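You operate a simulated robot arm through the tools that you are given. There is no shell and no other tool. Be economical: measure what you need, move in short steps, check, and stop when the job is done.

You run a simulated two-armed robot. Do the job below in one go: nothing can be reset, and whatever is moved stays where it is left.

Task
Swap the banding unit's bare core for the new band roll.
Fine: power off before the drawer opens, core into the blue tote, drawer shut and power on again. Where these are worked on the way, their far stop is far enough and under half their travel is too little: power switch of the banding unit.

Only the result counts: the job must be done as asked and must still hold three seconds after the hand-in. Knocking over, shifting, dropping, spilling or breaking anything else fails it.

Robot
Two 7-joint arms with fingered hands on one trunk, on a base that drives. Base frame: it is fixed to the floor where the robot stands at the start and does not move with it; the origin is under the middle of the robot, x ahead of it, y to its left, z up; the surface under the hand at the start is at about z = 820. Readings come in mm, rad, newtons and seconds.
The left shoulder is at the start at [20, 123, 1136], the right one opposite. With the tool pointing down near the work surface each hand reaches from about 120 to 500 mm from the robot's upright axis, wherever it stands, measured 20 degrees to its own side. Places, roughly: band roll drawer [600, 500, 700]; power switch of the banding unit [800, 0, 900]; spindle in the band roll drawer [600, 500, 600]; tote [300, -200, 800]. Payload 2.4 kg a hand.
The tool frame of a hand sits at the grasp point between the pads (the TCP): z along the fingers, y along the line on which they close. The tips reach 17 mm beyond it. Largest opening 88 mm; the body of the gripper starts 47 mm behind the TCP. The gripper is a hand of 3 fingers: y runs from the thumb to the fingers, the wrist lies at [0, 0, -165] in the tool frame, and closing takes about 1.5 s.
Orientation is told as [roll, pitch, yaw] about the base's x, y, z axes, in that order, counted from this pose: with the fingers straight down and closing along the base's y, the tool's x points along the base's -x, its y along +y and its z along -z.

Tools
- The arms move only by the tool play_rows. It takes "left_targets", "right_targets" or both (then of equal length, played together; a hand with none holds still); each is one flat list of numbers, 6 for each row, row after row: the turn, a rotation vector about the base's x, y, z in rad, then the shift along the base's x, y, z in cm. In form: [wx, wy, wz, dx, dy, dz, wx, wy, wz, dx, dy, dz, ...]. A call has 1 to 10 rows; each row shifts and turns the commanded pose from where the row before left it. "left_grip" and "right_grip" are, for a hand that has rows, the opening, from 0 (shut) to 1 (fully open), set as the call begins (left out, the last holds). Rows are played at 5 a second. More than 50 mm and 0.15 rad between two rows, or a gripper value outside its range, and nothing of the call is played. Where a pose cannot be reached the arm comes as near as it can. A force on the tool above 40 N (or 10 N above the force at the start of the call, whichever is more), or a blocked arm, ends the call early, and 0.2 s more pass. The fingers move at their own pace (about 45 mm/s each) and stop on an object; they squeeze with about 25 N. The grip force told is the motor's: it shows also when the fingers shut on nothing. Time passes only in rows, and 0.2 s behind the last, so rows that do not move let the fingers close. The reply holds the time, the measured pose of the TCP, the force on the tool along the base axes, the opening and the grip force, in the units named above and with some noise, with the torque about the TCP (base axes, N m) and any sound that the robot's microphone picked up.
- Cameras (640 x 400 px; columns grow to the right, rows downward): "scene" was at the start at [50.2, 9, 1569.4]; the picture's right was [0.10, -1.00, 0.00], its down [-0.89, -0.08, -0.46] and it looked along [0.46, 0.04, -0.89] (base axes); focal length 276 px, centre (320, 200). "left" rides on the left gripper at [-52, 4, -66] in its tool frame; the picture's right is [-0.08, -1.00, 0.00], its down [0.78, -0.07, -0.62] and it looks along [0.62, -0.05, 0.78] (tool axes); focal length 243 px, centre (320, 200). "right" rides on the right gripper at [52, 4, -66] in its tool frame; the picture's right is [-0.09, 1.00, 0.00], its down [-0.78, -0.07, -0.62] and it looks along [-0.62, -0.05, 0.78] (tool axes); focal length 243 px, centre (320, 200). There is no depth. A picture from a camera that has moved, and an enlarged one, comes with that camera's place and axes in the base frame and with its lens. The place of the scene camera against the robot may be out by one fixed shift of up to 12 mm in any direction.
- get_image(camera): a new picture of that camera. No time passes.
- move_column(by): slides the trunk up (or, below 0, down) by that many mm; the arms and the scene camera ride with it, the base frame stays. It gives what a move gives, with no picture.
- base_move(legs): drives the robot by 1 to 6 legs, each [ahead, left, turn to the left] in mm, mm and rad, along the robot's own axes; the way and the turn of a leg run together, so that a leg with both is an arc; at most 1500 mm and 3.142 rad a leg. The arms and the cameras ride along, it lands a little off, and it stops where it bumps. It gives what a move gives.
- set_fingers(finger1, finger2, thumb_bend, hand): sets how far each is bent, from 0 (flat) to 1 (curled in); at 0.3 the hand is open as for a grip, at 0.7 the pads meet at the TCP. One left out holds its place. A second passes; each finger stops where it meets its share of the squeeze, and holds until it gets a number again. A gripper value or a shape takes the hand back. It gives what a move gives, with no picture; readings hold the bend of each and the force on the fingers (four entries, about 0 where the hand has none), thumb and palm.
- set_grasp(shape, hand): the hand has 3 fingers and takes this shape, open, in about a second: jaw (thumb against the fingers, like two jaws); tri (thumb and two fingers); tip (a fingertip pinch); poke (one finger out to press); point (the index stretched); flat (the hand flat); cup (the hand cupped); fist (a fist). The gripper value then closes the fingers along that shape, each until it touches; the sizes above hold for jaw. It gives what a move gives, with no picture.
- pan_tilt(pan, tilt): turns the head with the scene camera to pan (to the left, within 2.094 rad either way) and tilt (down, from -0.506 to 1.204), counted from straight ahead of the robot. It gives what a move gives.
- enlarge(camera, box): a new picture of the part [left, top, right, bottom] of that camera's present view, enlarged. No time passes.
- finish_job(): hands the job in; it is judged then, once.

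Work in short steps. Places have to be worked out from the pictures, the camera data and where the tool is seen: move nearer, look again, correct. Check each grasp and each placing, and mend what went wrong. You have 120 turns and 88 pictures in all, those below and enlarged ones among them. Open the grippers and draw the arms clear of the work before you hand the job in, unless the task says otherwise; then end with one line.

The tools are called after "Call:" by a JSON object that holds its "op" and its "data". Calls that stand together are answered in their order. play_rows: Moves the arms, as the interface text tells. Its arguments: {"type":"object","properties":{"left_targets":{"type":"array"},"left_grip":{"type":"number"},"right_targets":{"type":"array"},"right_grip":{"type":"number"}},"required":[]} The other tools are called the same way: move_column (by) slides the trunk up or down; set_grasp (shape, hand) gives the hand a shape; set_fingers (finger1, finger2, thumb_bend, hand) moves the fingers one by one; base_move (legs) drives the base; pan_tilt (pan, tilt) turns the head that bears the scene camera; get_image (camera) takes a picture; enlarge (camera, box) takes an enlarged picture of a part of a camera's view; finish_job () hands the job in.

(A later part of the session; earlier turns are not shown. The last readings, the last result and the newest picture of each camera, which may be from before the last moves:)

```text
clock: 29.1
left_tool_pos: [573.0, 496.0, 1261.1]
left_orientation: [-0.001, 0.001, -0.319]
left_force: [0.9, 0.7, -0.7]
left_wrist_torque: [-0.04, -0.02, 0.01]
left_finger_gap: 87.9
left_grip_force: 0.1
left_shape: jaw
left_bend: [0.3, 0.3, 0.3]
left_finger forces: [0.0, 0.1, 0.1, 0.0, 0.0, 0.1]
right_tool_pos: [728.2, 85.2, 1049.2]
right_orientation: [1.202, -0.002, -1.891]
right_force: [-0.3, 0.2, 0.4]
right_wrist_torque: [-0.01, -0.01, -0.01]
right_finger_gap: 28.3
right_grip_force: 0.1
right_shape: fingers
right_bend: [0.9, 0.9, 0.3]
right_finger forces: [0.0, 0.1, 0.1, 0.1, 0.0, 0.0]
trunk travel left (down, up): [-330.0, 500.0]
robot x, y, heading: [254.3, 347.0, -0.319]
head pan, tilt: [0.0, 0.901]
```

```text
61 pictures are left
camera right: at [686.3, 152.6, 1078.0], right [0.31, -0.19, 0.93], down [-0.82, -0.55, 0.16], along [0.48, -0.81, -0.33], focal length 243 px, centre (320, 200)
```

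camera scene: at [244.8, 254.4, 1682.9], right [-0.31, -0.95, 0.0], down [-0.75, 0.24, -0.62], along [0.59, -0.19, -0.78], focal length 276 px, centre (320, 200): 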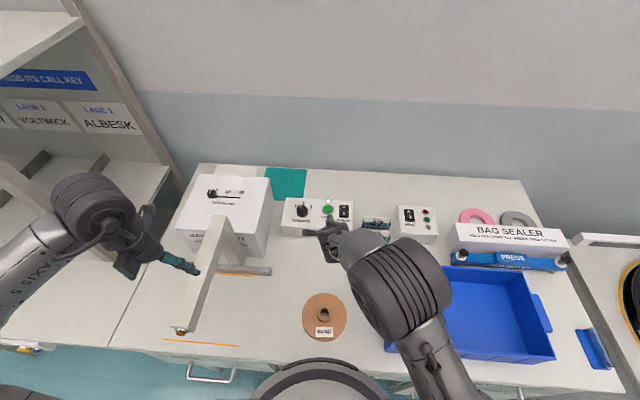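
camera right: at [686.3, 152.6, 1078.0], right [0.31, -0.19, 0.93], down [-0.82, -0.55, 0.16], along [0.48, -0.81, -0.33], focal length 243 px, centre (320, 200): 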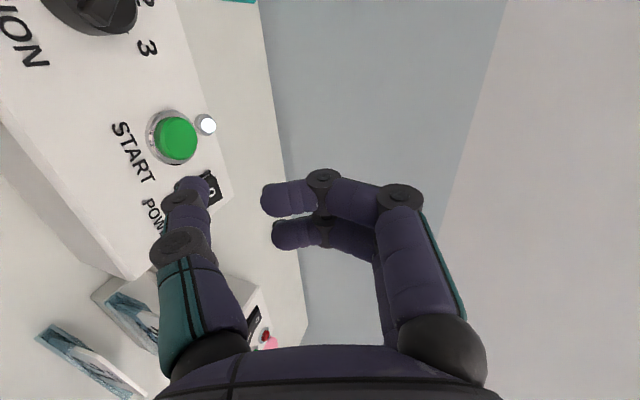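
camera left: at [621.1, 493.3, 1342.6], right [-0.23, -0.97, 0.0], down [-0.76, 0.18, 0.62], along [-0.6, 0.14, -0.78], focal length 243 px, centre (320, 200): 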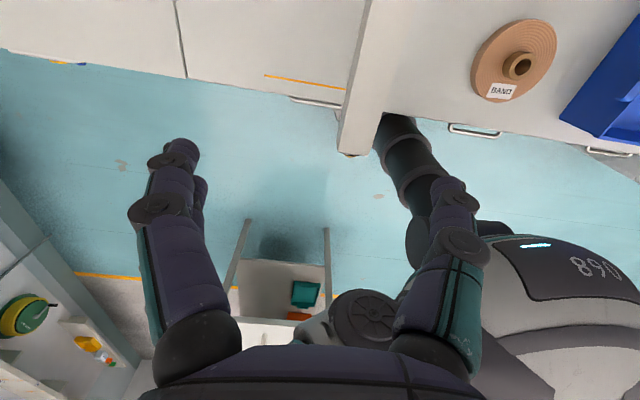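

Tip is now about 53 mm straight below the TCP. I move it to ~40 mm above the 0 end.

Call:
{"op": "play_rows", "data": {"right_targets": [0, 0, 0, 1.4, -3.15, -1.6, 0, 0, 0, 1.4, -3.15, -1.6, 0, 0, 0, 1.4, -3.15, -1.7]}}

Call:
{"op": "get_image", "data": {"camera": "right"}}

Call:
{"op": "pan_tilt", "data": {"pan": -0.2, "tilt": 0.8}}

Call:
{"op": "get_image", "data": {"camera": "scene"}}

```text
clock: 29.9
left_tool_pos: [575.4, 495.1, 1262.0]
left_orientation: [0.0, 0.0, -0.317]
left_force: [0.0, -0.2, -0.5]
left_wrist_torque: [-0.01, -0.04, -0.01]
left_finger_gap: 88.1
left_grip_force: 0.1
left_shape: jaw
left_bend: [0.3, 0.3, 0.3]
left_finger forces: [0.1, 0.1, 0.1, 0.0, 0.0, 0.1]
right_tool_pos: [768.3, -12.0, 1001.9]
right_orientation: [1.205, -0.002, -1.89]
right_force: [-0.2, 0.3, 0.3]
right_wrist_torque: [-0.01, -0.05, 0.0]
right_finger_gap: 28.5
right_grip_force: 0.0
right_shape: fingers
right_bend: [0.9, 0.9, 0.3]
right_finger forces: [0.0, 0.1, 0.0, 0.0, 0.0, 0.0]
trunk travel left (down, up): [-330.0, 500.0]
robot x, y, heading: [252.5, 348.3, -0.315]
head pan, tilt: [0.0, 0.901]
```

```text
60 pictures are left
camera right: at [728.3, 55.6, 1030.6], right [0.32, -0.19, 0.93], down [-0.82, -0.55, 0.16], along [0.48, -0.81, -0.33], focal length 243 px, centre (320, 200)
```

right: 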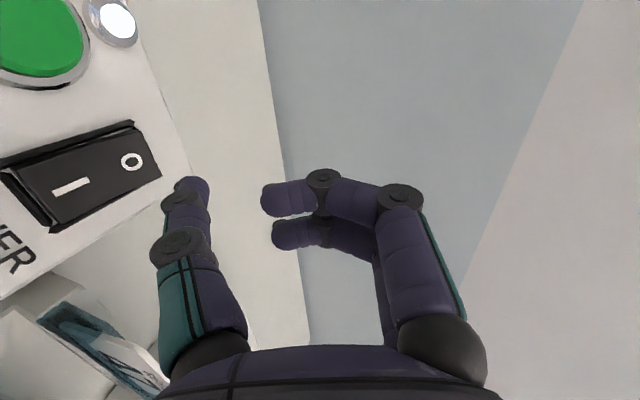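

```text
clock: 30.6
left_tool_pos: [573.1, 496.6, 1260.2]
left_orientation: [-0.001, 0.001, -0.32]
left_force: [-0.3, -0.8, 0.8]
left_wrist_torque: [-0.01, -0.05, 0.0]
left_finger_gap: 87.8
left_grip_force: 0.0
left_shape: jaw
left_bend: [0.3, 0.3, 0.3]
left_finger forces: [0.0, 0.0, 0.0, 0.0, 0.0, 0.0]
right_tool_pos: [768.4, -11.4, 1001.0]
right_orientation: [1.203, -0.001, -1.889]
right_force: [0.2, 0.4, 0.3]
right_wrist_torque: [0.04, -0.02, 0.0]
right_finger_gap: 28.2
right_grip_force: 0.0
right_shape: fingers
right_bend: [0.9, 0.9, 0.3]
right_finger forces: [0.0, 0.0, 0.0, 0.0, 0.1, 0.0]
trunk travel left (down, up): [-330.0, 500.0]
robot x, y, heading: [254.7, 346.9, -0.317]
head pan, tilt: [-0.201, 0.799]
```

```text
59 pictures are left
camera scene: at [314.1, 313.6, 1570.8], right [-0.49, -0.87, 0.0], down [-0.62, 0.35, -0.7], along [0.61, -0.34, -0.72], focal length 276 px, centre (320, 200)
```

scene: 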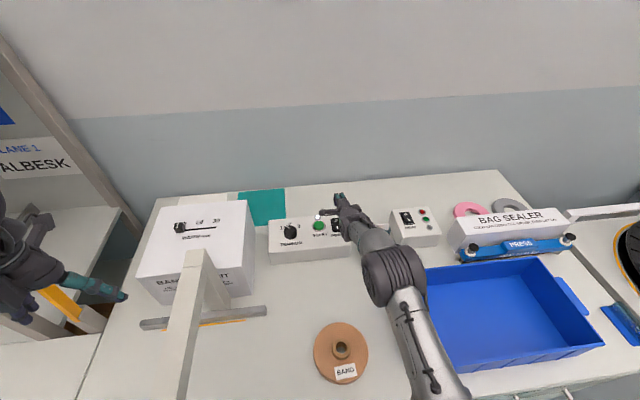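

The tip hovers above the 0 mark (770,-9). I press down gently in small steps.

Call:
{"op": "play_rows", "data": {"right_targets": [0, 0, 0, 0.3, 0.2, -1.5, 0, 0, 0, 0, 0, -1, 0, 0, 0, 0, 0, -0.6, 0, 0, 0, 0, 0, -0.4, 0, 0, 0, 0, 0, -0.4, 0, 0, 0, 0, 0, -0.4]}}

Call:
{"op": "get_image", "data": {"camera": "right"}}

```text
clock: 32.0
left_tool_pos: [574.8, 496.9, 1260.0]
left_orientation: [0.0, 0.0, -0.318]
left_force: [0.7, -0.1, 0.6]
left_wrist_torque: [0.04, 0.0, -0.06]
left_finger_gap: 87.9
left_grip_force: 0.0
left_shape: jaw
left_bend: [0.3, 0.3, 0.3]
left_finger forces: [0.1, 0.1, 0.0, 0.1, 0.0, 0.0]
right_tool_pos: [770.3, -7.8, 958.5]
right_orientation: [1.202, -0.002, -1.89]
right_force: [-0.1, 1.1, 0.6]
right_wrist_torque: [0.03, -0.05, -0.01]
right_finger_gap: 28.3
right_grip_force: 0.1
right_shape: fingers
right_bend: [0.9, 0.9, 0.3]
right_finger forces: [0.0, 0.0, 0.0, 0.1, 0.3, 0.0]
trunk travel left (down, up): [-330.0, 500.0]
robot x, y, heading: [258.2, 345.7, -0.319]
head pan, tilt: [-0.201, 0.799]
```

```text
58 pictures are left
camera right: at [730.6, 59.7, 986.1], right [0.31, -0.19, 0.93], down [-0.82, -0.55, 0.16], along [0.48, -0.81, -0.33], focal length 243 px, centre (320, 200)
```

right: 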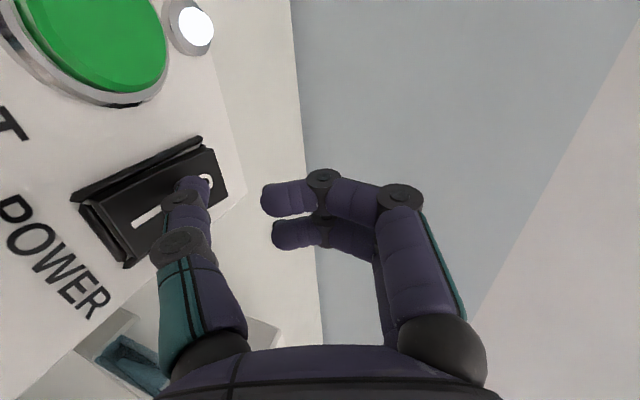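

Near contact over the 0. I keep pressing in 3 mm steps.

Call:
{"op": "play_rows", "data": {"right_targets": [0, 0, 0, 0.3, -0.1, 0, 0, 0, 0, 0, 0, -0.3, 0, 0, 0, 0, 0, -0.3, 0, 0, 0, 0, 0, -0.3, 0, 0, 0, 0, 0, -0.3]}}

Call:
{"op": "get_image", "data": {"camera": "right"}}

```text
clock: 33.2
left_tool_pos: [573.0, 497.1, 1261.1]
left_orientation: [0.0, -0.002, -0.317]
left_force: [0.3, -0.5, 0.0]
left_wrist_torque: [0.03, 0.01, 0.01]
left_finger_gap: 88.0
left_grip_force: 0.1
left_shape: jaw
left_bend: [0.3, 0.3, 0.3]
left_finger forces: [0.0, 0.0, 0.0, 0.0, 0.0, 0.0]
right_tool_pos: [774.1, -8.7, 946.0]
right_orientation: [1.206, -0.002, -1.89]
right_force: [-1.9, 0.9, 9.6]
right_wrist_torque: [0.04, 0.08, -0.03]
right_finger_gap: 22.0
right_grip_force: 4.5
right_shape: fingers
right_bend: [0.9, 0.9, 0.35]
right_finger forces: [0.0, 0.0, 0.1, 0.0, 8.7, 0.0]
trunk travel left (down, up): [-330.0, 500.0]
robot x, y, heading: [260.6, 349.1, -0.32]
head pan, tilt: [-0.201, 0.799]
```

```text
57 pictures are left
camera right: at [733.4, 59.0, 974.7], right [0.31, -0.19, 0.93], down [-0.82, -0.55, 0.16], along [0.48, -0.81, -0.33], focal length 243 px, centre (320, 200)
```

right: 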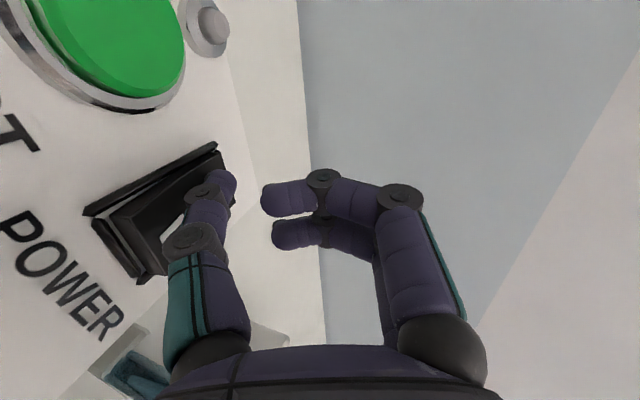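

The lamp went dark: power is off. I retract upward and verify.

Call:
{"op": "play_rows", "data": {"right_targets": [0, 0, 0, 0, 0, 2, 0, 0, 0, 0, 0, 3, 0, 0, 0, 0, 0, 4, 0, 0, 0, -2, 2, 2]}}

Call:
{"op": "get_image", "data": {"camera": "right"}}

```text
clock: 34.2
left_tool_pos: [574.3, 497.3, 1260.4]
left_orientation: [-0.002, -0.002, -0.316]
left_force: [0.3, -0.1, -0.6]
left_wrist_torque: [-0.01, 0.04, -0.03]
left_finger_gap: 87.9
left_grip_force: 0.0
left_shape: jaw
left_bend: [0.3, 0.3, 0.3]
left_finger forces: [0.1, 0.1, 0.1, 0.1, 0.0, 0.0]
right_tool_pos: [754.4, 11.9, 1054.2]
right_orientation: [1.202, -0.003, -1.888]
right_force: [0.6, -0.8, -0.3]
right_wrist_torque: [-0.01, 0.0, 0.02]
right_finger_gap: 28.1
right_grip_force: 0.1
right_shape: fingers
right_bend: [0.9, 0.9, 0.3]
right_finger forces: [0.2, 0.0, 0.0, 0.1, 0.0, 0.1]
trunk travel left (down, up): [-330.0, 500.0]
robot x, y, heading: [253.3, 345.4, -0.315]
head pan, tilt: [-0.201, 0.799]
```

```text
56 pictures are left
camera right: at [713.9, 79.1, 1083.0], right [0.32, -0.19, 0.93], down [-0.82, -0.55, 0.16], along [0.48, -0.81, -0.33], focal length 243 px, centre (320, 200)
```

right: 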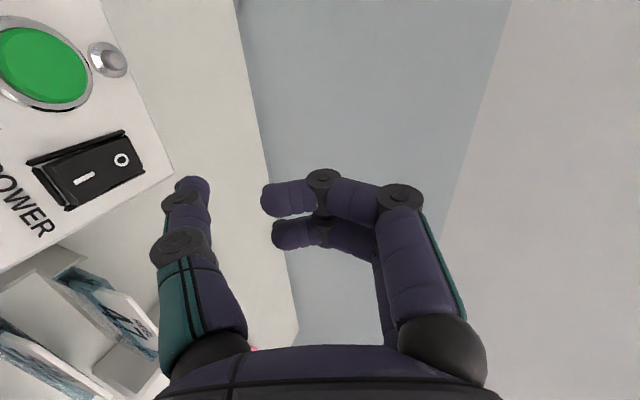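

Power is off and latched. I back the robot away from the bench so the drawer can be worked, and look at the drawer front.

Call:
{"op": "base_move", "data": {"legs": [[-380, 0, 0]]}}

Call:
{"op": "pan_tilt", "data": {"pan": 0.3, "tilt": 0.8}}

Call:
{"op": "get_image", "data": {"camera": "scene"}}

```text
clock: 36.6
left_tool_pos: [215.6, 614.9, 1260.8]
left_orientation: [-0.001, -0.003, -0.314]
left_force: [-1.3, -0.1, -0.2]
left_wrist_torque: [0.01, -0.01, 0.03]
left_finger_gap: 88.0
left_grip_force: 0.1
left_shape: jaw
left_bend: [0.3, 0.3, 0.3]
left_finger forces: [0.1, 0.1, 0.0, 0.1, 0.0, 0.1]
right_tool_pos: [399.0, 130.7, 1054.1]
right_orientation: [1.202, -0.002, -1.885]
right_force: [-0.5, 0.3, 0.0]
right_wrist_torque: [-0.02, -0.01, -0.01]
right_finger_gap: 28.2
right_grip_force: 0.1
right_shape: fingers
right_bend: [0.9, 0.9, 0.3]
right_finger forces: [0.1, 0.1, 0.0, 0.0, 0.0, 0.0]
trunk travel left (down, up): [-330.0, 500.0]
robot x, y, heading: [-102.1, 460.6, -0.309]
head pan, tilt: [-0.201, 0.799]
```

```text
clock: 37.5
left_tool_pos: [216.9, 614.1, 1259.9]
left_orientation: [0.001, 0.0, -0.313]
left_force: [-0.2, -0.1, 0.3]
left_wrist_torque: [-0.01, 0.0, -0.03]
left_finger_gap: 88.0
left_grip_force: 0.0
left_shape: jaw
left_bend: [0.3, 0.3, 0.3]
left_finger forces: [0.0, 0.1, 0.0, 0.0, 0.0, 0.0]
right_tool_pos: [399.4, 128.0, 1053.3]
right_orientation: [1.203, 0.0, -1.885]
right_force: [-0.1, -0.8, 0.6]
right_wrist_torque: [-0.02, 0.02, -0.04]
right_finger_gap: 28.1
right_grip_force: 0.0
right_shape: fingers
right_bend: [0.9, 0.9, 0.3]
right_finger forces: [0.0, 0.0, 0.0, 0.0, 0.0, 0.0]
trunk travel left (down, up): [-330.0, 500.0]
robot x, y, heading: [-104.8, 459.2, -0.31]
head pan, tilt: [0.3, 0.799]
```

```text
55 pictures are left
camera scene: at [-32.8, 469.1, 1570.9], right [-0.01, -1.0, 0.0], down [-0.72, 0.01, -0.7], along [0.7, -0.01, -0.72], focal length 276 px, centre (320, 200)
```

scene: 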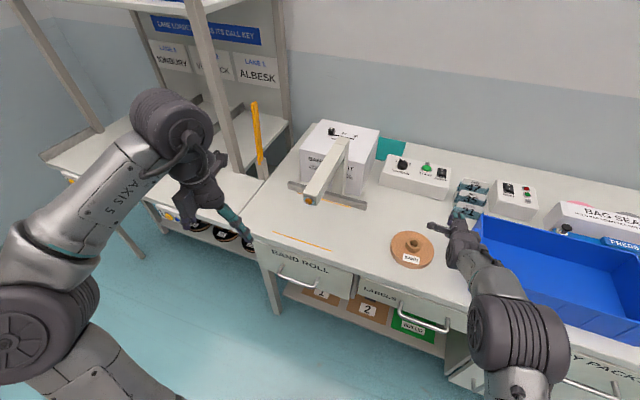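

BAND ROLL drawer identified; its handle is near (434,541,~690). I retract the right hand and open it; then shift left so the right hand faces the handle.

Call:
{"op": "play_rows", "data": {"right_targets": [0, 0, 0, -4.4, 1.4, 0.5, 0, 0, 0, -4.4, 1.4, 0.5, 0, 0, 0, -4.4, 1.4, 0.5, 0, 0, 0, -4.4, 1.4, 0.5, 0, 0, 0, -4.4, 1.4, 0.5]}}

Call:
{"op": "set_grasp", "data": {"hand": "right", "shape": "jaw"}}

Call:
{"op": "pan_tilt", "data": {"pan": 1.4, "tilt": 0.7}}

Call:
{"op": "get_image", "data": {"camera": "scene"}}

```text
clock: 38.7
left_tool_pos: [216.1, 615.1, 1260.1]
left_orientation: [0.0, 0.0, -0.313]
left_force: [-0.2, 0.9, -0.6]
left_wrist_torque: [-0.01, 0.04, 0.03]
left_finger_gap: 87.9
left_grip_force: 0.2
left_shape: jaw
left_bend: [0.3, 0.3, 0.3]
left_finger forces: [0.1, 0.1, 0.1, 0.0, 0.0, 0.0]
right_tool_pos: [194.9, 195.2, 1077.4]
right_orientation: [1.204, -0.002, -1.884]
right_force: [-0.6, -0.3, 0.1]
right_wrist_torque: [0.0, 0.05, -0.01]
right_finger_gap: 28.0
right_grip_force: 0.1
right_shape: fingers
right_bend: [0.9, 0.9, 0.3]
right_finger forces: [0.0, 0.0, 0.0, 0.0, 0.1, 0.1]
right hand out of reach, approached as far as the arm can: row 5
trunk travel left (down, up): [-330.0, 500.0]
robot x, y, heading: [-99.0, 459.8, -0.314]
head pan, tilt: [0.3, 0.799]
```

```text
clock: 39.6
left_tool_pos: [215.5, 614.0, 1260.6]
left_orientation: [0.002, 0.0, -0.311]
left_force: [-0.5, 0.7, 0.3]
left_wrist_torque: [-0.01, 0.0, 0.0]
left_finger_gap: 87.9
left_grip_force: 0.1
left_shape: jaw
left_bend: [0.3, 0.3, 0.3]
left_finger forces: [0.0, 0.0, 0.0, 0.0, 0.0, 0.0]
right_tool_pos: [196.5, 195.4, 1076.8]
right_orientation: [1.201, -0.001, -1.887]
right_force: [0.1, 0.4, 0.2]
right_wrist_torque: [0.0, -0.05, -0.05]
right_finger_gap: 88.0
right_grip_force: 0.0
right_shape: jaw
right_bend: [0.3, 0.3, 0.3]
right_finger forces: [0.0, 0.0, 0.0, 0.0, 0.0, 0.0]
trunk travel left (down, up): [-330.0, 500.0]
robot x, y, heading: [-100.0, 461.5, -0.312]
head pan, tilt: [0.3, 0.799]
```

```text
clock: 41.0
left_tool_pos: [214.4, 614.4, 1260.1]
left_orientation: [0.0, -0.001, -0.314]
left_force: [0.3, -0.1, 0.6]
left_wrist_torque: [0.0, 0.03, 0.03]
left_finger_gap: 88.0
left_grip_force: 0.1
left_shape: jaw
left_bend: [0.3, 0.3, 0.3]
left_finger forces: [0.0, 0.0, 0.1, 0.1, 0.0, 0.0]
right_tool_pos: [195.5, 194.4, 1076.0]
right_orientation: [1.202, -0.003, -1.884]
right_force: [0.0, 0.5, -0.2]
right_wrist_torque: [-0.03, -0.02, 0.0]
right_finger_gap: 88.1
right_grip_force: 0.1
right_shape: jaw
right_bend: [0.3, 0.3, 0.3]
right_finger forces: [0.0, 0.1, 0.0, 0.0, 0.0, 0.0]
trunk travel left (down, up): [-330.0, 500.0]
robot x, y, heading: [-100.3, 459.2, -0.311]
head pan, tilt: [1.4, 0.7]
```

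```text
54 pictures are left
camera scene: at [-74.1, 545.4, 1579.1], right [0.88, -0.47, 0.0], down [-0.3, -0.57, -0.76], along [0.36, 0.68, -0.64], focal length 276 px, centre (320, 200)
```

scene: 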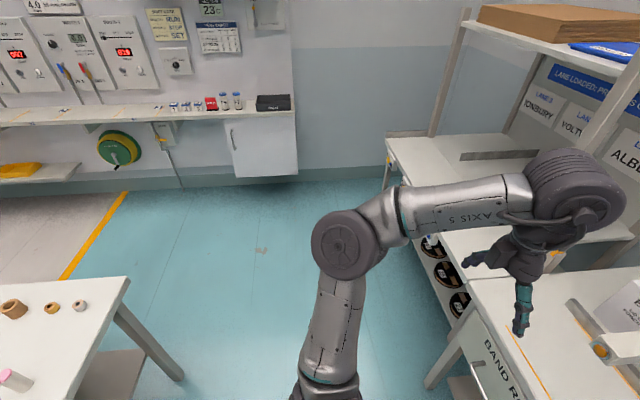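

Left floor is free. I drive left 330 mm.

Call:
{"op": "base_move", "data": {"legs": [[0, 330, 0]]}}

Call:
{"op": "play_rows", "data": {"right_targets": [-0.038, -0.118, 0, 0, 0, -2, -0.038, -0.118, 0, 0, 0, -2, -0.038, -0.117, 0, 0, 0, -2]}}

Call:
{"op": "move_column", "data": {"by": -180}}

Call:
{"op": "get_image", "data": {"camera": "right"}}

Call:
{"op": "pan_tilt", "data": {"pan": -0.2, "tilt": 0.9}}

Call:
{"op": "get_image", "data": {"camera": "scene"}}

```text
clock: 43.1
left_tool_pos: [313.2, 929.2, 1259.5]
left_orientation: [-0.003, 0.0, -0.302]
left_force: [-0.9, 0.0, 0.0]
left_wrist_torque: [0.0, 0.01, 0.02]
left_finger_gap: 87.9
left_grip_force: 0.1
left_shape: jaw
left_bend: [0.3, 0.3, 0.3]
left_finger forces: [0.1, 0.1, 0.0, 0.0, 0.0, 0.0]
right_tool_pos: [297.6, 510.2, 1078.0]
right_orientation: [1.202, -0.002, -1.875]
right_force: [0.3, 0.2, 0.2]
right_wrist_torque: [-0.02, 0.0, 0.02]
right_finger_gap: 87.9
right_grip_force: 0.1
right_shape: jaw
right_bend: [0.3, 0.3, 0.3]
right_finger forces: [0.0, 0.1, 0.0, 0.0, 0.1, 0.0]
trunk travel left (down, up): [-330.0, 500.0]
robot x, y, heading: [-0.1, 772.4, -0.299]
head pan, tilt: [1.4, 0.7]
```

```text
clock: 43.9
left_tool_pos: [313.2, 928.0, 1260.7]
left_orientation: [0.0, -0.001, -0.302]
left_force: [0.4, -0.2, -0.5]
left_wrist_torque: [0.03, -0.01, 0.01]
left_finger_gap: 87.9
left_grip_force: 0.0
left_shape: jaw
left_bend: [0.3, 0.3, 0.3]
left_finger forces: [0.1, 0.0, 0.1, 0.1, 0.1, 0.1]
right_tool_pos: [304.8, 507.5, 1016.1]
right_orientation: [1.572, -0.004, -1.877]
right_force: [-0.7, 0.1, 0.1]
right_wrist_torque: [0.03, 0.0, 0.06]
right_finger_gap: 87.9
right_grip_force: 0.0
right_shape: jaw
right_bend: [0.3, 0.3, 0.3]
right_finger forces: [0.0, 0.0, 0.0, 0.0, 0.0, 0.0]
right hand out of reach, approached as far as the arm can: row 1
trunk travel left (down, up): [-330.0, 500.0]
robot x, y, heading: [-5.0, 773.0, -0.304]
head pan, tilt: [1.4, 0.7]
```

```text
clock: 45.9
left_tool_pos: [313.6, 927.9, 1080.0]
left_orientation: [0.0, 0.0, -0.301]
left_force: [0.3, 0.2, 0.4]
left_wrist_torque: [0.01, -0.01, 0.03]
left_finger_gap: 87.8
left_grip_force: 0.0
left_shape: jaw
left_bend: [0.3, 0.3, 0.3]
left_finger forces: [0.0, 0.0, 0.1, 0.0, 0.0, 0.0]
right_tool_pos: [304.4, 506.5, 836.5]
right_orientation: [1.572, -0.007, -1.876]
right_force: [0.2, 0.2, 1.3]
right_wrist_torque: [0.0, 0.01, 0.0]
right_finger_gap: 88.0
right_grip_force: 0.1
right_shape: jaw
right_bend: [0.3, 0.3, 0.3]
right_finger forces: [0.0, 0.1, 0.0, 0.1, 0.1, 0.0]
trunk travel left (down, up): [-150.0, 680.0]
robot x, y, heading: [-4.4, 772.0, -0.301]
head pan, tilt: [1.4, 0.7]
```

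```text
53 pictures are left
camera right: at [256.4, 575.9, 841.5], right [-0.03, -0.08, 1.0], down [-0.83, -0.56, -0.06], along [0.56, -0.83, -0.05], focal length 243 px, centre (320, 200)
```

right: 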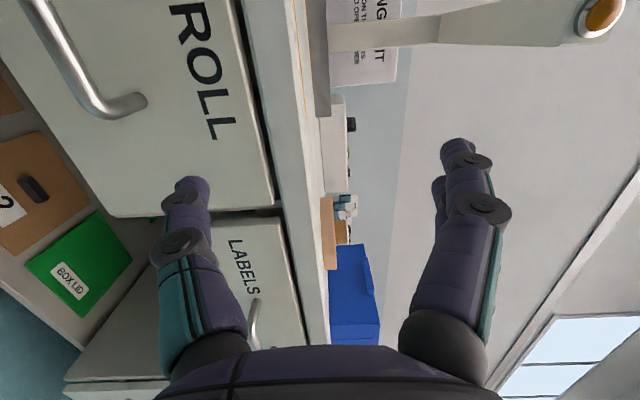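

```text
clock: 47.6
left_tool_pos: [312.8, 929.7, 1079.8]
left_orientation: [0.0, -0.001, -0.303]
left_force: [0.5, -0.2, -0.4]
left_wrist_torque: [-0.01, -0.02, 0.01]
left_finger_gap: 87.8
left_grip_force: 0.1
left_shape: jaw
left_bend: [0.3, 0.3, 0.3]
left_finger forces: [0.0, 0.0, 0.0, 0.1, 0.1, 0.0]
right_tool_pos: [304.2, 507.4, 837.1]
right_orientation: [1.572, -0.005, -1.876]
right_force: [-0.6, -0.5, -0.3]
right_wrist_torque: [-0.03, -0.02, 0.0]
right_finger_gap: 87.9
right_grip_force: 0.0
right_shape: jaw
right_bend: [0.3, 0.3, 0.3]
right_finger forces: [0.1, 0.0, 0.0, 0.0, 0.0, 0.0]
trunk travel left (down, up): [-150.0, 680.0]
robot x, y, heading: [-1.4, 773.3, -0.304]
head pan, tilt: [-0.201, 0.901]
```

```text
52 pictures are left
camera scene: at [51.3, 744.7, 1383.0], right [-0.48, -0.88, 0.0], down [-0.69, 0.38, -0.62], along [0.54, -0.3, -0.78], focal length 276 px, centre (320, 200)
```

scene: 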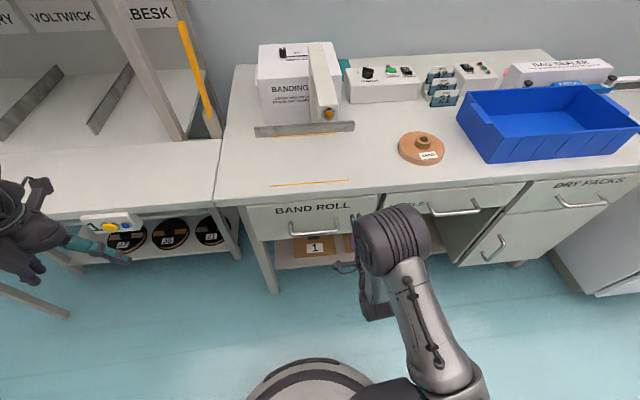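

I enlarge the handle in both views.

Call:
{"op": "enlarge", "data": {"camera": "scene", "box": [230, 170, 390, 270]}}

```text
4.00 times, centred on (310, 220) of scene
camera zoom: at [51.3, 744.7, 1383.0], right [-0.48, -0.88, 0.0], down [-0.69, 0.38, -0.62], along [0.54, -0.3, -0.78], focal length 1104 px, centre (360, 120)
```

zoom: 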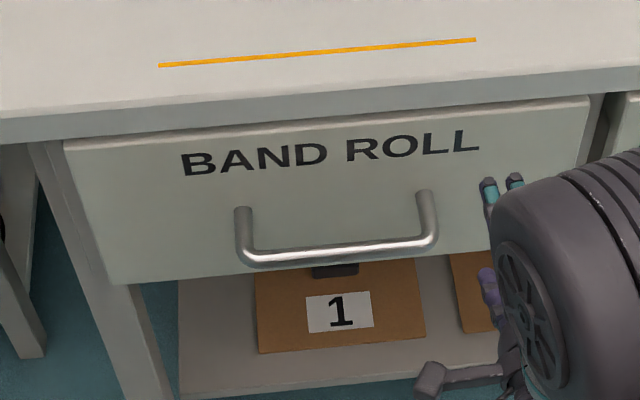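

Handle bar centre solves to about (427,552,693). I lower the open hand in front of it, then check.

Call:
{"op": "play_rows", "data": {"right_targets": [0, 0, 0, 0.5, 1.5, -3.6, 0, 0, 0, 0.5, 1.5, -3.6, 0, 0, 0, 0.5, 1.5, -3.6, 0, 0, 0, 0.5, 1.5, -3.6, 0, 0, 0, 2.4, -0.8, 0, 0, 0, 0, 2.4, -0.8, 0]}}

Call:
{"op": "get_image", "data": {"camera": "right"}}

```text
clock: 49.0
left_tool_pos: [313.3, 931.0, 1079.9]
left_orientation: [0.001, 0.001, -0.301]
left_force: [-0.1, -0.3, -0.1]
left_wrist_torque: [-0.01, -0.01, 0.01]
left_finger_gap: 87.8
left_grip_force: 0.1
left_shape: jaw
left_bend: [0.3, 0.3, 0.3]
left_finger forces: [0.0, 0.1, 0.1, 0.1, 0.0, 0.0]
right_tool_pos: [374.8, 553.3, 693.3]
right_orientation: [1.573, -0.005, -1.875]
right_force: [-0.3, -0.1, 0.5]
right_wrist_torque: [0.02, -0.02, 0.03]
right_finger_gap: 87.7
right_grip_force: 0.0
right_shape: jaw
right_bend: [0.3, 0.3, 0.3]
right_finger forces: [0.0, 0.0, 0.0, 0.0, 0.0, 0.0]
trunk travel left (down, up): [-150.0, 680.0]
robot x, y, heading: [-2.2, 777.7, -0.3]
head pan, tilt: [-0.201, 0.901]
```

```text
50 pictures are left
camera right: at [326.8, 621.8, 698.1], right [-0.03, -0.08, 1.0], down [-0.83, -0.56, -0.06], along [0.56, -0.83, -0.05], focal length 243 px, centre (320, 200)
```

right: 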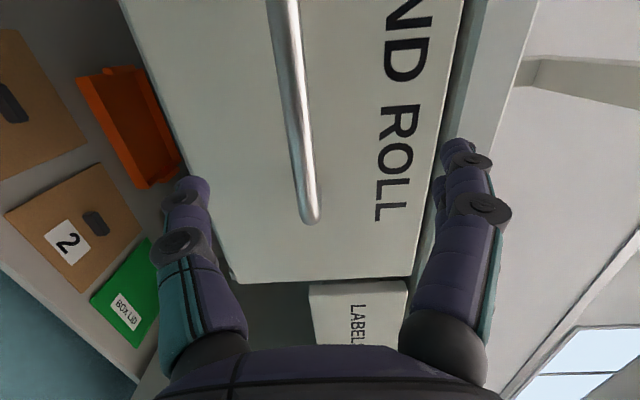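

Bar lies between the open fingers. I advance 46 mm and close on it.

Call:
{"op": "play_rows", "data": {"right_targets": [0, 0, 0, 2.2, -0.7, -0.2, 0, 0, 0, 2.2, -0.7, -0.2]}}

Call:
{"op": "play_rows", "data": {"right_targets": [0, 0, 0, 0, 0, 0, 0, 0, 0, 0, 0, 0, 0, 0, 0, 0, 0, 0, 0, 0, 0, 0, 0, 0, 0, 0, 0, 0, 0, 0, 0, 0, 0, 0, 0, 0, 0, 0, 0, 0, 0, 0, 0, 0, 0, 0, 0, 0], "right_grip": 0}}

Call:
{"op": "get_image", "data": {"camera": "right"}}

```text
clock: 49.6
left_tool_pos: [312.8, 928.5, 1079.9]
left_orientation: [0.001, 0.0, -0.301]
left_force: [0.3, -0.5, 0.2]
left_wrist_torque: [0.02, 0.01, 0.03]
left_finger_gap: 87.8
left_grip_force: 0.0
left_shape: jaw
left_bend: [0.3, 0.3, 0.3]
left_finger forces: [0.0, 0.0, 0.0, 0.0, 0.0, 0.0]
right_tool_pos: [416.0, 538.3, 691.0]
right_orientation: [1.572, -0.004, -1.876]
right_force: [0.4, 0.1, 0.2]
right_wrist_torque: [0.01, -0.01, 0.04]
right_finger_gap: 87.9
right_grip_force: 0.0
right_shape: jaw
right_bend: [0.3, 0.3, 0.3]
right_finger forces: [0.0, 0.1, 0.0, 0.1, 0.0, 0.1]
trunk travel left (down, up): [-150.0, 680.0]
robot x, y, heading: [-6.1, 770.7, -0.303]
head pan, tilt: [-0.201, 0.901]
```

```text
clock: 51.4
left_tool_pos: [313.1, 929.1, 1082.3]
left_orientation: [0.0, 0.0, -0.302]
left_force: [1.1, 0.1, 0.0]
left_wrist_torque: [-0.02, -0.01, -0.02]
left_finger_gap: 88.1
left_grip_force: 0.0
left_shape: jaw
left_bend: [0.3, 0.3, 0.3]
left_finger forces: [0.0, 0.1, 0.0, 0.0, 0.0, 0.0]
right_tool_pos: [414.9, 538.4, 689.8]
right_orientation: [1.573, -0.005, -1.877]
right_force: [2.1, -0.7, 0.9]
right_wrist_torque: [0.01, -0.06, 0.01]
right_finger_gap: 7.9
right_grip_force: 25.6
right_shape: jaw
right_bend: [0.65, 0.64, 0.7]
right_finger forces: [11.8, 11.7, 0.1, 0.1, 22.4, 0.1]
trunk travel left (down, up): [-150.0, 680.0]
robot x, y, heading: [-1.6, 773.8, -0.302]
head pan, tilt: [-0.201, 0.901]
```

```text
49 pictures are left
camera right: at [368.7, 606.7, 695.4], right [-0.03, -0.08, 1.0], down [-0.83, -0.56, -0.06], along [0.56, -0.83, -0.05], focal length 243 px, centre (320, 200)
```

right: 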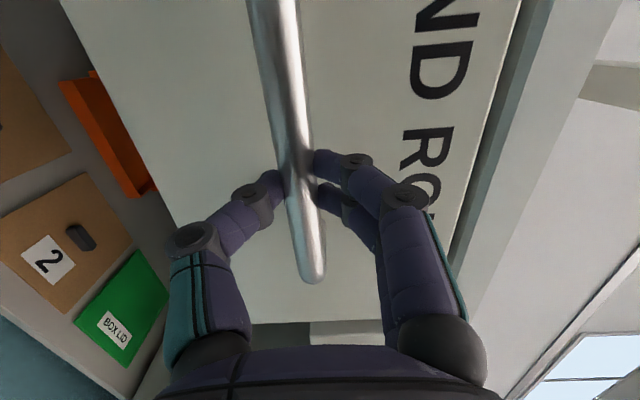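

Firmly gripped. I pull 5 cm to test the drawer.

Call:
{"op": "play_rows", "data": {"right_targets": [0, 0, 0, -1.9, 0.63, 0, 0, 0, 0, -1.9, 0.63, 0, 0, 0, 0, -1.9, 0.63, 0]}}

```text
clock: 52.2
left_tool_pos: [313.3, 931.1, 1079.9]
left_orientation: [-0.004, 0.001, -0.301]
left_force: [-0.2, 0.3, 0.2]
left_wrist_torque: [0.0, 0.01, -0.02]
left_finger_gap: 88.1
left_grip_force: 0.1
left_shape: jaw
left_bend: [0.3, 0.3, 0.3]
left_finger forces: [0.0, 0.0, 0.0, 0.0, 0.0, 0.1]
right_tool_pos: [359.7, 558.2, 690.2]
right_orientation: [1.571, -0.002, -1.871]
right_force: [11.6, 23.4, 4.8]
right_wrist_torque: [0.14, -0.13, 0.31]
right_finger_gap: 7.9
right_grip_force: 24.9
right_shape: jaw
right_bend: [0.64, 0.63, 0.7]
right_finger forces: [12.9, 12.4, 0.0, 0.0, 21.9, 0.0]
trunk travel left (down, up): [-150.0, 680.0]
robot x, y, heading: [-0.7, 771.1, -0.301]
head pan, tilt: [-0.201, 0.901]
```

Drawer moves; a side force shows the pull should lean slightly more to +y. I continue with a corrected direction.

Call:
{"op": "play_rows", "data": {"right_targets": [0, 0, 0, -1.85, 0.85, 0, 0, 0, 0, -1.85, 0.72, 0]}}

```text
clock: 52.8
left_tool_pos: [313.3, 930.2, 1079.8]
left_orientation: [-0.002, -0.001, -0.301]
left_force: [0.2, -0.2, 0.6]
left_wrist_torque: [-0.03, 0.0, 0.0]
left_finger_gap: 88.0
left_grip_force: 0.0
left_shape: jaw
left_bend: [0.3, 0.3, 0.3]
left_finger forces: [0.1, 0.0, 0.0, 0.0, 0.1, 0.0]
right_tool_pos: [323.0, 574.1, 689.8]
right_orientation: [1.572, -0.007, -1.874]
right_force: [12.3, 24.0, 0.1]
right_wrist_torque: [0.21, -0.1, 0.34]
right_finger_gap: 7.2
right_grip_force: 24.9
right_shape: jaw
right_bend: [0.64, 0.63, 0.7]
right_finger forces: [12.1, 11.4, 0.0, 0.1, 23.0, 0.1]
trunk travel left (down, up): [-150.0, 680.0]
robot x, y, heading: [-3.2, 768.7, -0.301]
head pan, tilt: [-0.201, 0.901]
```

I check where the hand sits on the bar and how the drawer has come out.

Call:
{"op": "get_image", "data": {"camera": "right"}}

Call:
{"op": "get_image", "data": {"camera": "scene"}}

```text
48 pictures are left
camera right: at [275.2, 642.1, 695.2], right [-0.02, -0.08, 1.0], down [-0.83, -0.56, -0.06], along [0.56, -0.82, -0.05], focal length 243 px, centre (320, 200)
```

right: 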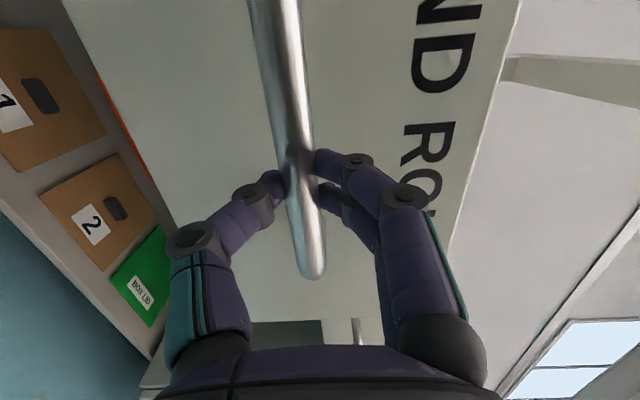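

```text
47 pictures are left
camera scene: at [52.5, 747.4, 1383.0], right [-0.48, -0.88, 0.0], down [-0.69, 0.38, -0.62], along [0.54, -0.3, -0.78], focal length 276 px, centre (320, 200)
```

scene: 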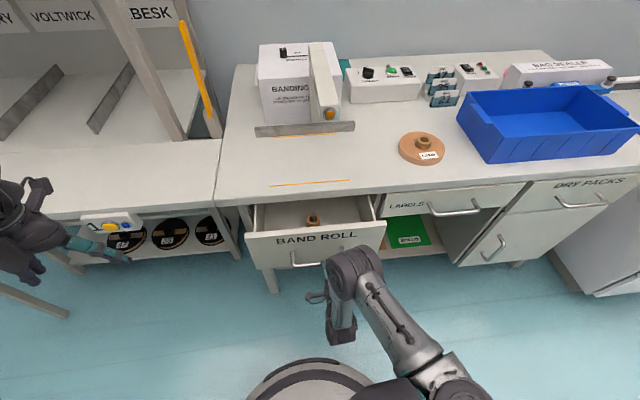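

Drawer is ~100 mm open with the core in view; axis angle is about −0.37. I pull on by driving back 150 mm.

Call:
{"op": "base_move", "data": {"legs": [[-150, 11, 0]]}}

Call:
{"op": "get_image", "data": {"camera": "scene"}}

```text
clock: 54.1
left_tool_pos: [176.3, 986.3, 1079.6]
left_orientation: [-0.004, 0.0, -0.301]
left_force: [-0.1, -1.3, 0.2]
left_wrist_torque: [0.01, 0.03, 0.04]
left_finger_gap: 87.8
left_grip_force: 0.1
left_shape: jaw
left_bend: [0.3, 0.3, 0.3]
left_finger forces: [0.0, 0.1, 0.1, 0.0, 0.0, 0.1]
right_tool_pos: [184.3, 628.0, 690.4]
right_orientation: [1.572, -0.004, -1.872]
right_force: [14.4, 34.4, -0.1]
right_wrist_torque: [0.31, -0.11, 0.41]
right_finger_gap: 7.3
right_grip_force: 24.7
right_shape: jaw
right_bend: [0.63, 0.62, 0.7]
right_finger forces: [12.5, 12.2, 0.0, 0.0, 24.6, 0.0]
trunk travel left (down, up): [-150.0, 680.0]
robot x, y, heading: [-142.2, 825.3, -0.303]
head pan, tilt: [-0.201, 0.901]
```

```text
46 pictures are left
camera scene: at [-86.0, 803.2, 1383.0], right [-0.48, -0.88, 0.0], down [-0.69, 0.38, -0.62], along [0.54, -0.3, -0.78], focal length 276 px, centre (320, 200)
```

scene: 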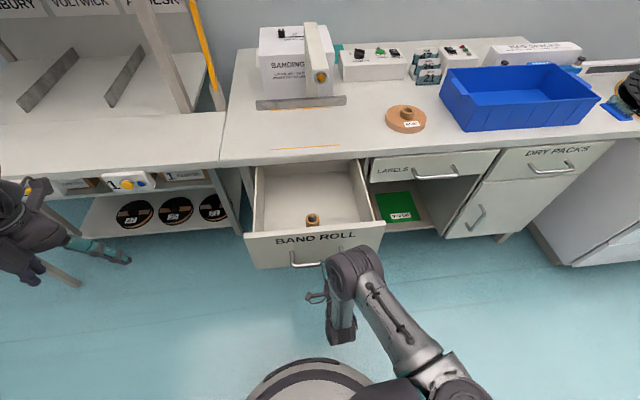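

Drawer is ~250 mm open and the spindle stands well clear of the bench edge. I release the handle, back the hand off and raise it.

Call:
{"op": "play_rows", "data": {"right_targets": [0, 0, 0, 0, 0, 0, 0, 0, 0, 0, 0, 0, 0, 0, 0, 0, 0, 0, 0, 0, 0, 0, 0, 0, 0, 0, 0, 0, 0, 0], "right_grip": 1}}

Call:
{"op": "base_move", "data": {"legs": [[-80, 0, 0]]}}

Call:
{"op": "move_column", "data": {"by": 250}}

Call:
{"op": "get_image", "data": {"camera": "scene"}}

```text
clock: 55.4
left_tool_pos: [173.7, 983.9, 1080.6]
left_orientation: [-0.001, -0.002, -0.304]
left_force: [-0.3, -0.3, -0.8]
left_wrist_torque: [-0.02, -0.01, -0.01]
left_finger_gap: 88.0
left_grip_force: 0.1
left_shape: jaw
left_bend: [0.3, 0.3, 0.3]
left_finger forces: [0.0, 0.0, 0.0, 0.0, 0.0, 0.1]
right_tool_pos: [182.9, 627.5, 690.5]
right_orientation: [1.572, -0.002, -1.872]
right_force: [-0.5, 0.5, 0.3]
right_wrist_torque: [0.02, 0.03, -0.01]
right_finger_gap: 88.0
right_grip_force: 0.1
right_shape: jaw
right_bend: [0.3, 0.3, 0.3]
right_finger forces: [0.1, 0.0, 0.0, 0.0, 0.0, 0.0]
trunk travel left (down, up): [-150.0, 680.0]
robot x, y, heading: [-143.7, 831.4, -0.303]
head pan, tilt: [-0.201, 0.901]
```

```text
clock: 56.4
left_tool_pos: [96.8, 1007.9, 1080.9]
left_orientation: [-0.001, 0.0, -0.3]
left_force: [0.9, 1.1, 0.5]
left_wrist_torque: [0.04, 0.0, 0.03]
left_finger_gap: 87.9
left_grip_force: 0.1
left_shape: jaw
left_bend: [0.3, 0.3, 0.3]
left_finger forces: [0.0, 0.0, 0.0, 0.0, 0.0, 0.0]
right_tool_pos: [106.7, 650.7, 689.7]
right_orientation: [1.574, -0.002, -1.871]
right_force: [0.5, 0.2, 0.6]
right_wrist_torque: [-0.01, 0.02, 0.01]
right_finger_gap: 88.1
right_grip_force: 0.1
right_shape: jaw
right_bend: [0.3, 0.3, 0.3]
right_finger forces: [0.0, 0.1, 0.0, 0.0, 0.0, 0.0]
trunk travel left (down, up): [-150.0, 680.0]
robot x, y, heading: [-217.5, 854.4, -0.302]
head pan, tilt: [-0.201, 0.901]
```

```text
clock: 59.0
left_tool_pos: [96.9, 1008.0, 1329.4]
left_orientation: [0.0, -0.001, -0.3]
left_force: [0.2, -0.3, -0.1]
left_wrist_torque: [0.04, 0.01, 0.0]
left_finger_gap: 88.0
left_grip_force: 0.0
left_shape: jaw
left_bend: [0.3, 0.3, 0.3]
left_finger forces: [0.0, 0.1, 0.1, 0.1, 0.1, 0.1]
right_tool_pos: [106.0, 651.4, 940.0]
right_orientation: [1.572, -0.002, -1.873]
right_force: [0.5, 0.0, -0.2]
right_wrist_torque: [0.01, -0.02, -0.01]
right_finger_gap: 88.0
right_grip_force: 0.1
right_shape: jaw
right_bend: [0.3, 0.3, 0.3]
right_finger forces: [0.1, 0.0, 0.1, 0.1, 0.0, 0.0]
trunk travel left (down, up): [-400.0, 430.0]
robot x, y, heading: [-219.9, 852.2, -0.302]
head pan, tilt: [-0.201, 0.901]
```

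```text
45 pictures are left
camera scene: at [-164.2, 823.6, 1632.9], right [-0.48, -0.88, 0.0], down [-0.69, 0.38, -0.62], along [0.54, -0.3, -0.78], focal length 276 px, centre (320, 200)
```

scene: 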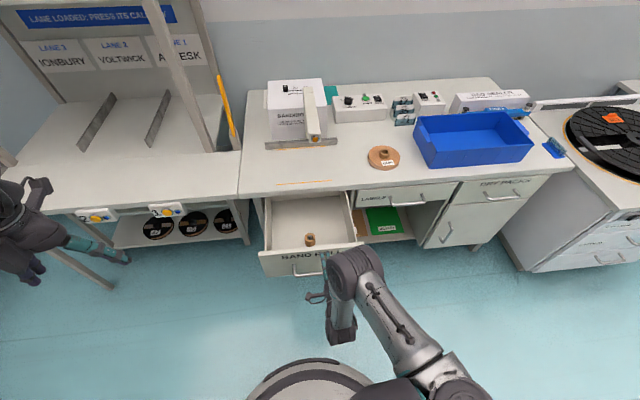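

I rotate the right hand back to fingers-down and then look at the core with its camera.

Call:
{"op": "play_rows", "data": {"right_targets": [0.044, 0.142, 0, 0, 0, 0, 0.044, 0.142, 0, 0, 0, 0, 0.044, 0.142, 0, 0, 0, 0, 0.044, 0.142, 0, 0, 0, 0, 0.044, 0.142, 0, 0, 0, 0, 0.044, 0.142, 0, 0, 0, 0, 0.044, 0.142, 0, 0, 0, 0, 0.044, 0.142, 0, 0, 0, 0, 0.044, 0.142, 0, 0, 0, 0, 0.044, 0.142, 0, 0, 0, 0]}}

Call:
{"op": "play_rows", "data": {"right_targets": [0.025, 0.081, 0, 3, -1, 0, 0, 0, 0, 3, -1, 0, 0, 0, 0, 3, -1, 0, 0, 0, 0, 3, -1, 0]}}

Call:
{"op": "base_move", "data": {"legs": [[190, 0, -0.05]]}}

Call:
{"op": "get_image", "data": {"camera": "right"}}

Call:
{"op": "get_image", "data": {"camera": "scene"}}

```text
clock: 61.2
left_tool_pos: [97.1, 1007.6, 1330.4]
left_orientation: [0.001, 0.0, -0.299]
left_force: [0.5, 1.1, 0.4]
left_wrist_torque: [0.01, 0.01, 0.01]
left_finger_gap: 88.1
left_grip_force: 0.1
left_shape: jaw
left_bend: [0.3, 0.3, 0.3]
left_finger forces: [0.0, 0.0, 0.0, 0.0, 0.1, 0.0]
right_tool_pos: [107.8, 649.9, 940.6]
right_orientation: [0.086, 0.0, -1.869]
right_force: [-0.4, 0.2, -0.3]
right_wrist_torque: [0.0, 0.01, 0.01]
right_finger_gap: 88.1
right_grip_force: 0.0
right_shape: jaw
right_bend: [0.3, 0.3, 0.3]
right_finger forces: [0.0, 0.1, 0.0, 0.1, 0.0, 0.1]
trunk travel left (down, up): [-400.0, 430.0]
robot x, y, heading: [-217.2, 850.5, -0.306]
head pan, tilt: [-0.201, 0.901]
```

```text
clock: 62.2
left_tool_pos: [97.5, 1008.8, 1330.0]
left_orientation: [-0.001, -0.001, -0.298]
left_force: [-0.2, 0.5, 0.5]
left_wrist_torque: [0.01, 0.02, 0.0]
left_finger_gap: 87.9
left_grip_force: 0.1
left_shape: jaw
left_bend: [0.3, 0.3, 0.3]
left_finger forces: [0.0, 0.1, 0.0, 0.1, 0.0, 0.1]
right_tool_pos: [196.2, 610.5, 942.1]
right_orientation: [-0.001, -0.003, -1.867]
right_force: [-0.3, -0.5, -0.1]
right_wrist_torque: [0.01, 0.0, -0.02]
right_finger_gap: 88.0
right_grip_force: 0.0
right_shape: jaw
right_bend: [0.3, 0.3, 0.3]
right_finger forces: [0.0, 0.0, 0.0, 0.0, 0.0, 0.1]
right hand out of reach, approached as far as the arm can: row 4
trunk travel left (down, up): [-400.0, 430.0]
robot x, y, heading: [-220.5, 849.3, -0.302]
head pan, tilt: [-0.201, 0.901]
```

```text
clock: 63.7
left_tool_pos: [282.3, 930.7, 1331.7]
left_orientation: [0.001, 0.0, -0.353]
left_force: [0.2, -0.2, 0.2]
left_wrist_torque: [-0.03, -0.01, 0.0]
left_finger_gap: 87.8
left_grip_force: 0.0
left_shape: jaw
left_bend: [0.3, 0.3, 0.3]
left_finger forces: [0.0, 0.0, 0.0, 0.0, 0.0, 0.1]
right_tool_pos: [361.9, 529.2, 940.9]
right_orientation: [0.003, 0.0, -1.922]
right_force: [0.4, 0.4, -0.8]
right_wrist_torque: [0.01, 0.0, -0.02]
right_finger_gap: 88.2
right_grip_force: 0.2
right_shape: jaw
right_bend: [0.3, 0.3, 0.3]
right_finger forces: [0.1, 0.1, 0.0, 0.1, 0.0, 0.0]
trunk travel left (down, up): [-400.0, 430.0]
robot x, y, heading: [-41.6, 791.8, -0.353]
head pan, tilt: [-0.201, 0.901]
```

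```text
44 pictures are left
camera right: at [384.2, 576.9, 1009.1], right [0.91, -0.42, 0.0], down [-0.33, -0.71, 0.62], along [-0.26, -0.56, -0.78], focal length 243 px, centre (320, 200)
```

right: 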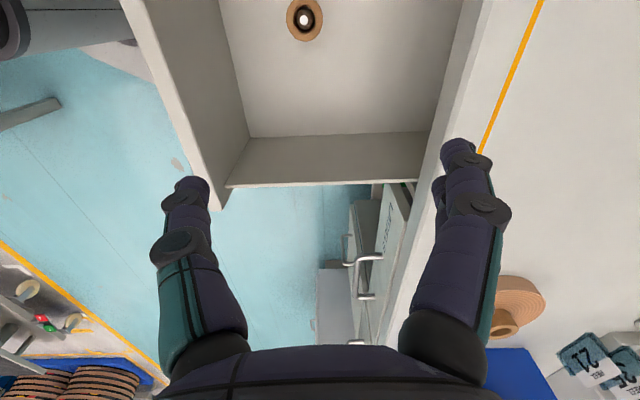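

```text
43 pictures are left
camera scene: at [11.8, 760.7, 1632.9], right [-0.53, -0.85, 0.0], down [-0.67, 0.41, -0.62], along [0.53, -0.33, -0.78], focal length 276 px, centre (320, 200)
```

scene: 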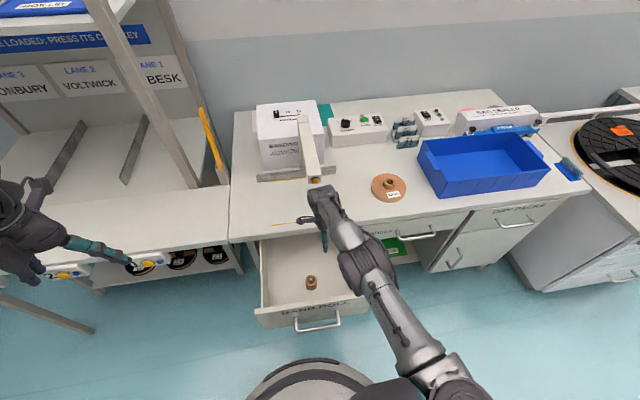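

The core lies at about (365,576). I enlarge to see its size and shape.

Call:
{"op": "enlarge", "data": {"camera": "right", "box": [265, 0, 345, 50]}}

Call:
{"op": "enlarge", "data": {"camera": "scene", "box": [250, 230, 378, 330]}}

```text
8.00 times, centred on (305, 25) of right
camera zoom: at [384.2, 576.9, 1009.1], right [0.91, -0.42, 0.0], down [-0.33, -0.71, 0.62], along [-0.26, -0.56, -0.78], focal length 1941 px, centre (440, 1600)
```

zoom: 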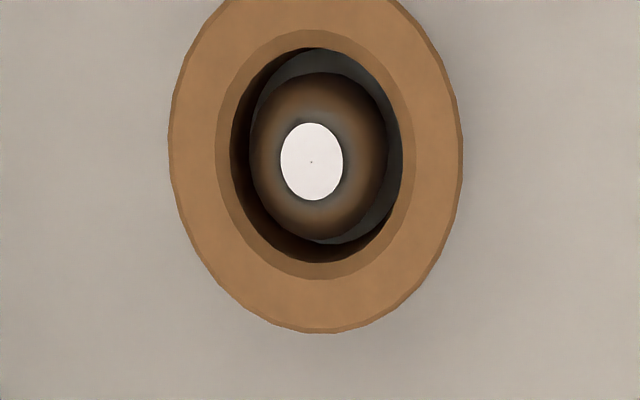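

```text
4.00 times, centred on (314, 280) of scene
camera zoom: at [11.8, 760.7, 1632.9], right [-0.53, -0.85, 0.0], down [-0.67, 0.41, -0.62], along [0.53, -0.33, -0.78], focal length 1104 px, centre (344, -120)
```

zoom: 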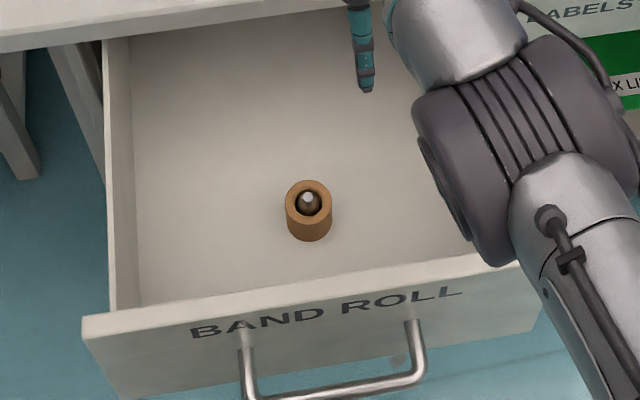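

Core is a ~40 mm tube over the spindle at (365.5,576). I drive 55 mm closer, centre the hand over it and lower the column part-way.

Call:
{"op": "base_move", "data": {"legs": [[55, 0, 0]]}}

Call:
{"op": "play_rows", "data": {"right_targets": [0, 0, 0, -2.4, 3.3, 0, 0, 0, 0, -2.4, 3.2, 0]}}

Call:
{"op": "move_column", "data": {"by": -150}}

Call:
{"op": "get_image", "data": {"camera": "right"}}

```text
clock: 64.7
left_tool_pos: [335.7, 910.7, 1330.7]
left_orientation: [-0.001, 0.003, -0.354]
left_force: [0.3, 0.1, 0.0]
left_wrist_torque: [-0.04, 0.0, 0.0]
left_finger_gap: 87.8
left_grip_force: 0.1
left_shape: jaw
left_bend: [0.3, 0.3, 0.3]
left_finger forces: [0.1, 0.1, 0.0, 0.0, 0.0, 0.0]
right_tool_pos: [414.7, 510.1, 941.4]
right_orientation: [0.0, 0.0, -1.923]
right_force: [0.3, -0.5, 0.4]
right_wrist_torque: [-0.01, -0.02, 0.01]
right_finger_gap: 87.8
right_grip_force: 0.1
right_shape: jaw
right_bend: [0.3, 0.3, 0.3]
right_finger forces: [0.0, 0.0, 0.0, 0.0, 0.0, 0.1]
trunk travel left (down, up): [-400.0, 430.0]
robot x, y, heading: [9.0, 774.7, -0.361]
head pan, tilt: [-0.201, 0.901]
```

```text
clock: 65.3
left_tool_pos: [332.1, 912.9, 1329.9]
left_orientation: [0.001, -0.001, -0.355]
left_force: [0.0, -0.7, -0.6]
left_wrist_torque: [-0.02, 0.02, -0.01]
left_finger_gap: 87.8
left_grip_force: 0.0
left_shape: jaw
left_bend: [0.3, 0.3, 0.3]
left_finger forces: [0.0, 0.1, 0.1, 0.1, 0.0, 0.0]
right_tool_pos: [364.5, 575.9, 942.9]
right_orientation: [0.006, 0.0, -1.924]
right_force: [-0.1, -0.2, 0.2]
right_wrist_torque: [0.02, -0.04, -0.01]
right_finger_gap: 88.1
right_grip_force: 0.0
right_shape: jaw
right_bend: [0.3, 0.3, 0.3]
right_finger forces: [0.1, 0.1, 0.0, 0.1, 0.0, 0.1]
trunk travel left (down, up): [-400.0, 430.0]
robot x, y, heading: [11.1, 774.5, -0.353]
head pan, tilt: [-0.201, 0.901]
```

```text
clock: 67.0
left_tool_pos: [334.3, 911.1, 1179.6]
left_orientation: [0.001, -0.001, -0.354]
left_force: [0.5, 1.2, -0.5]
left_wrist_torque: [0.0, -0.03, -0.02]
left_finger_gap: 87.9
left_grip_force: 0.0
left_shape: jaw
left_bend: [0.3, 0.3, 0.3]
left_finger forces: [0.0, 0.0, 0.0, 0.0, 0.1, 0.0]
right_tool_pos: [364.1, 576.7, 793.3]
right_orientation: [0.002, 0.001, -1.925]
right_force: [0.1, -0.2, 0.4]
right_wrist_torque: [-0.01, -0.01, 0.0]
right_finger_gap: 88.0
right_grip_force: 0.2
right_shape: jaw
right_bend: [0.3, 0.3, 0.3]
right_finger forces: [0.0, 0.1, 0.0, 0.0, 0.1, 0.1]
trunk travel left (down, up): [-250.0, 580.0]
robot x, y, heading: [7.7, 773.6, -0.356]
head pan, tilt: [-0.201, 0.901]
```

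```text
40 pictures are left
camera right: at [386.3, 622.8, 859.3], right [0.91, -0.42, 0.0], down [-0.33, -0.71, 0.62], along [-0.26, -0.56, -0.78], focal length 243 px, centre (320, 200)
```

right: 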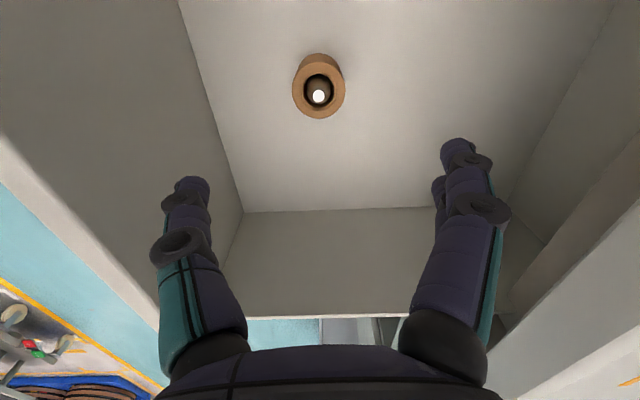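

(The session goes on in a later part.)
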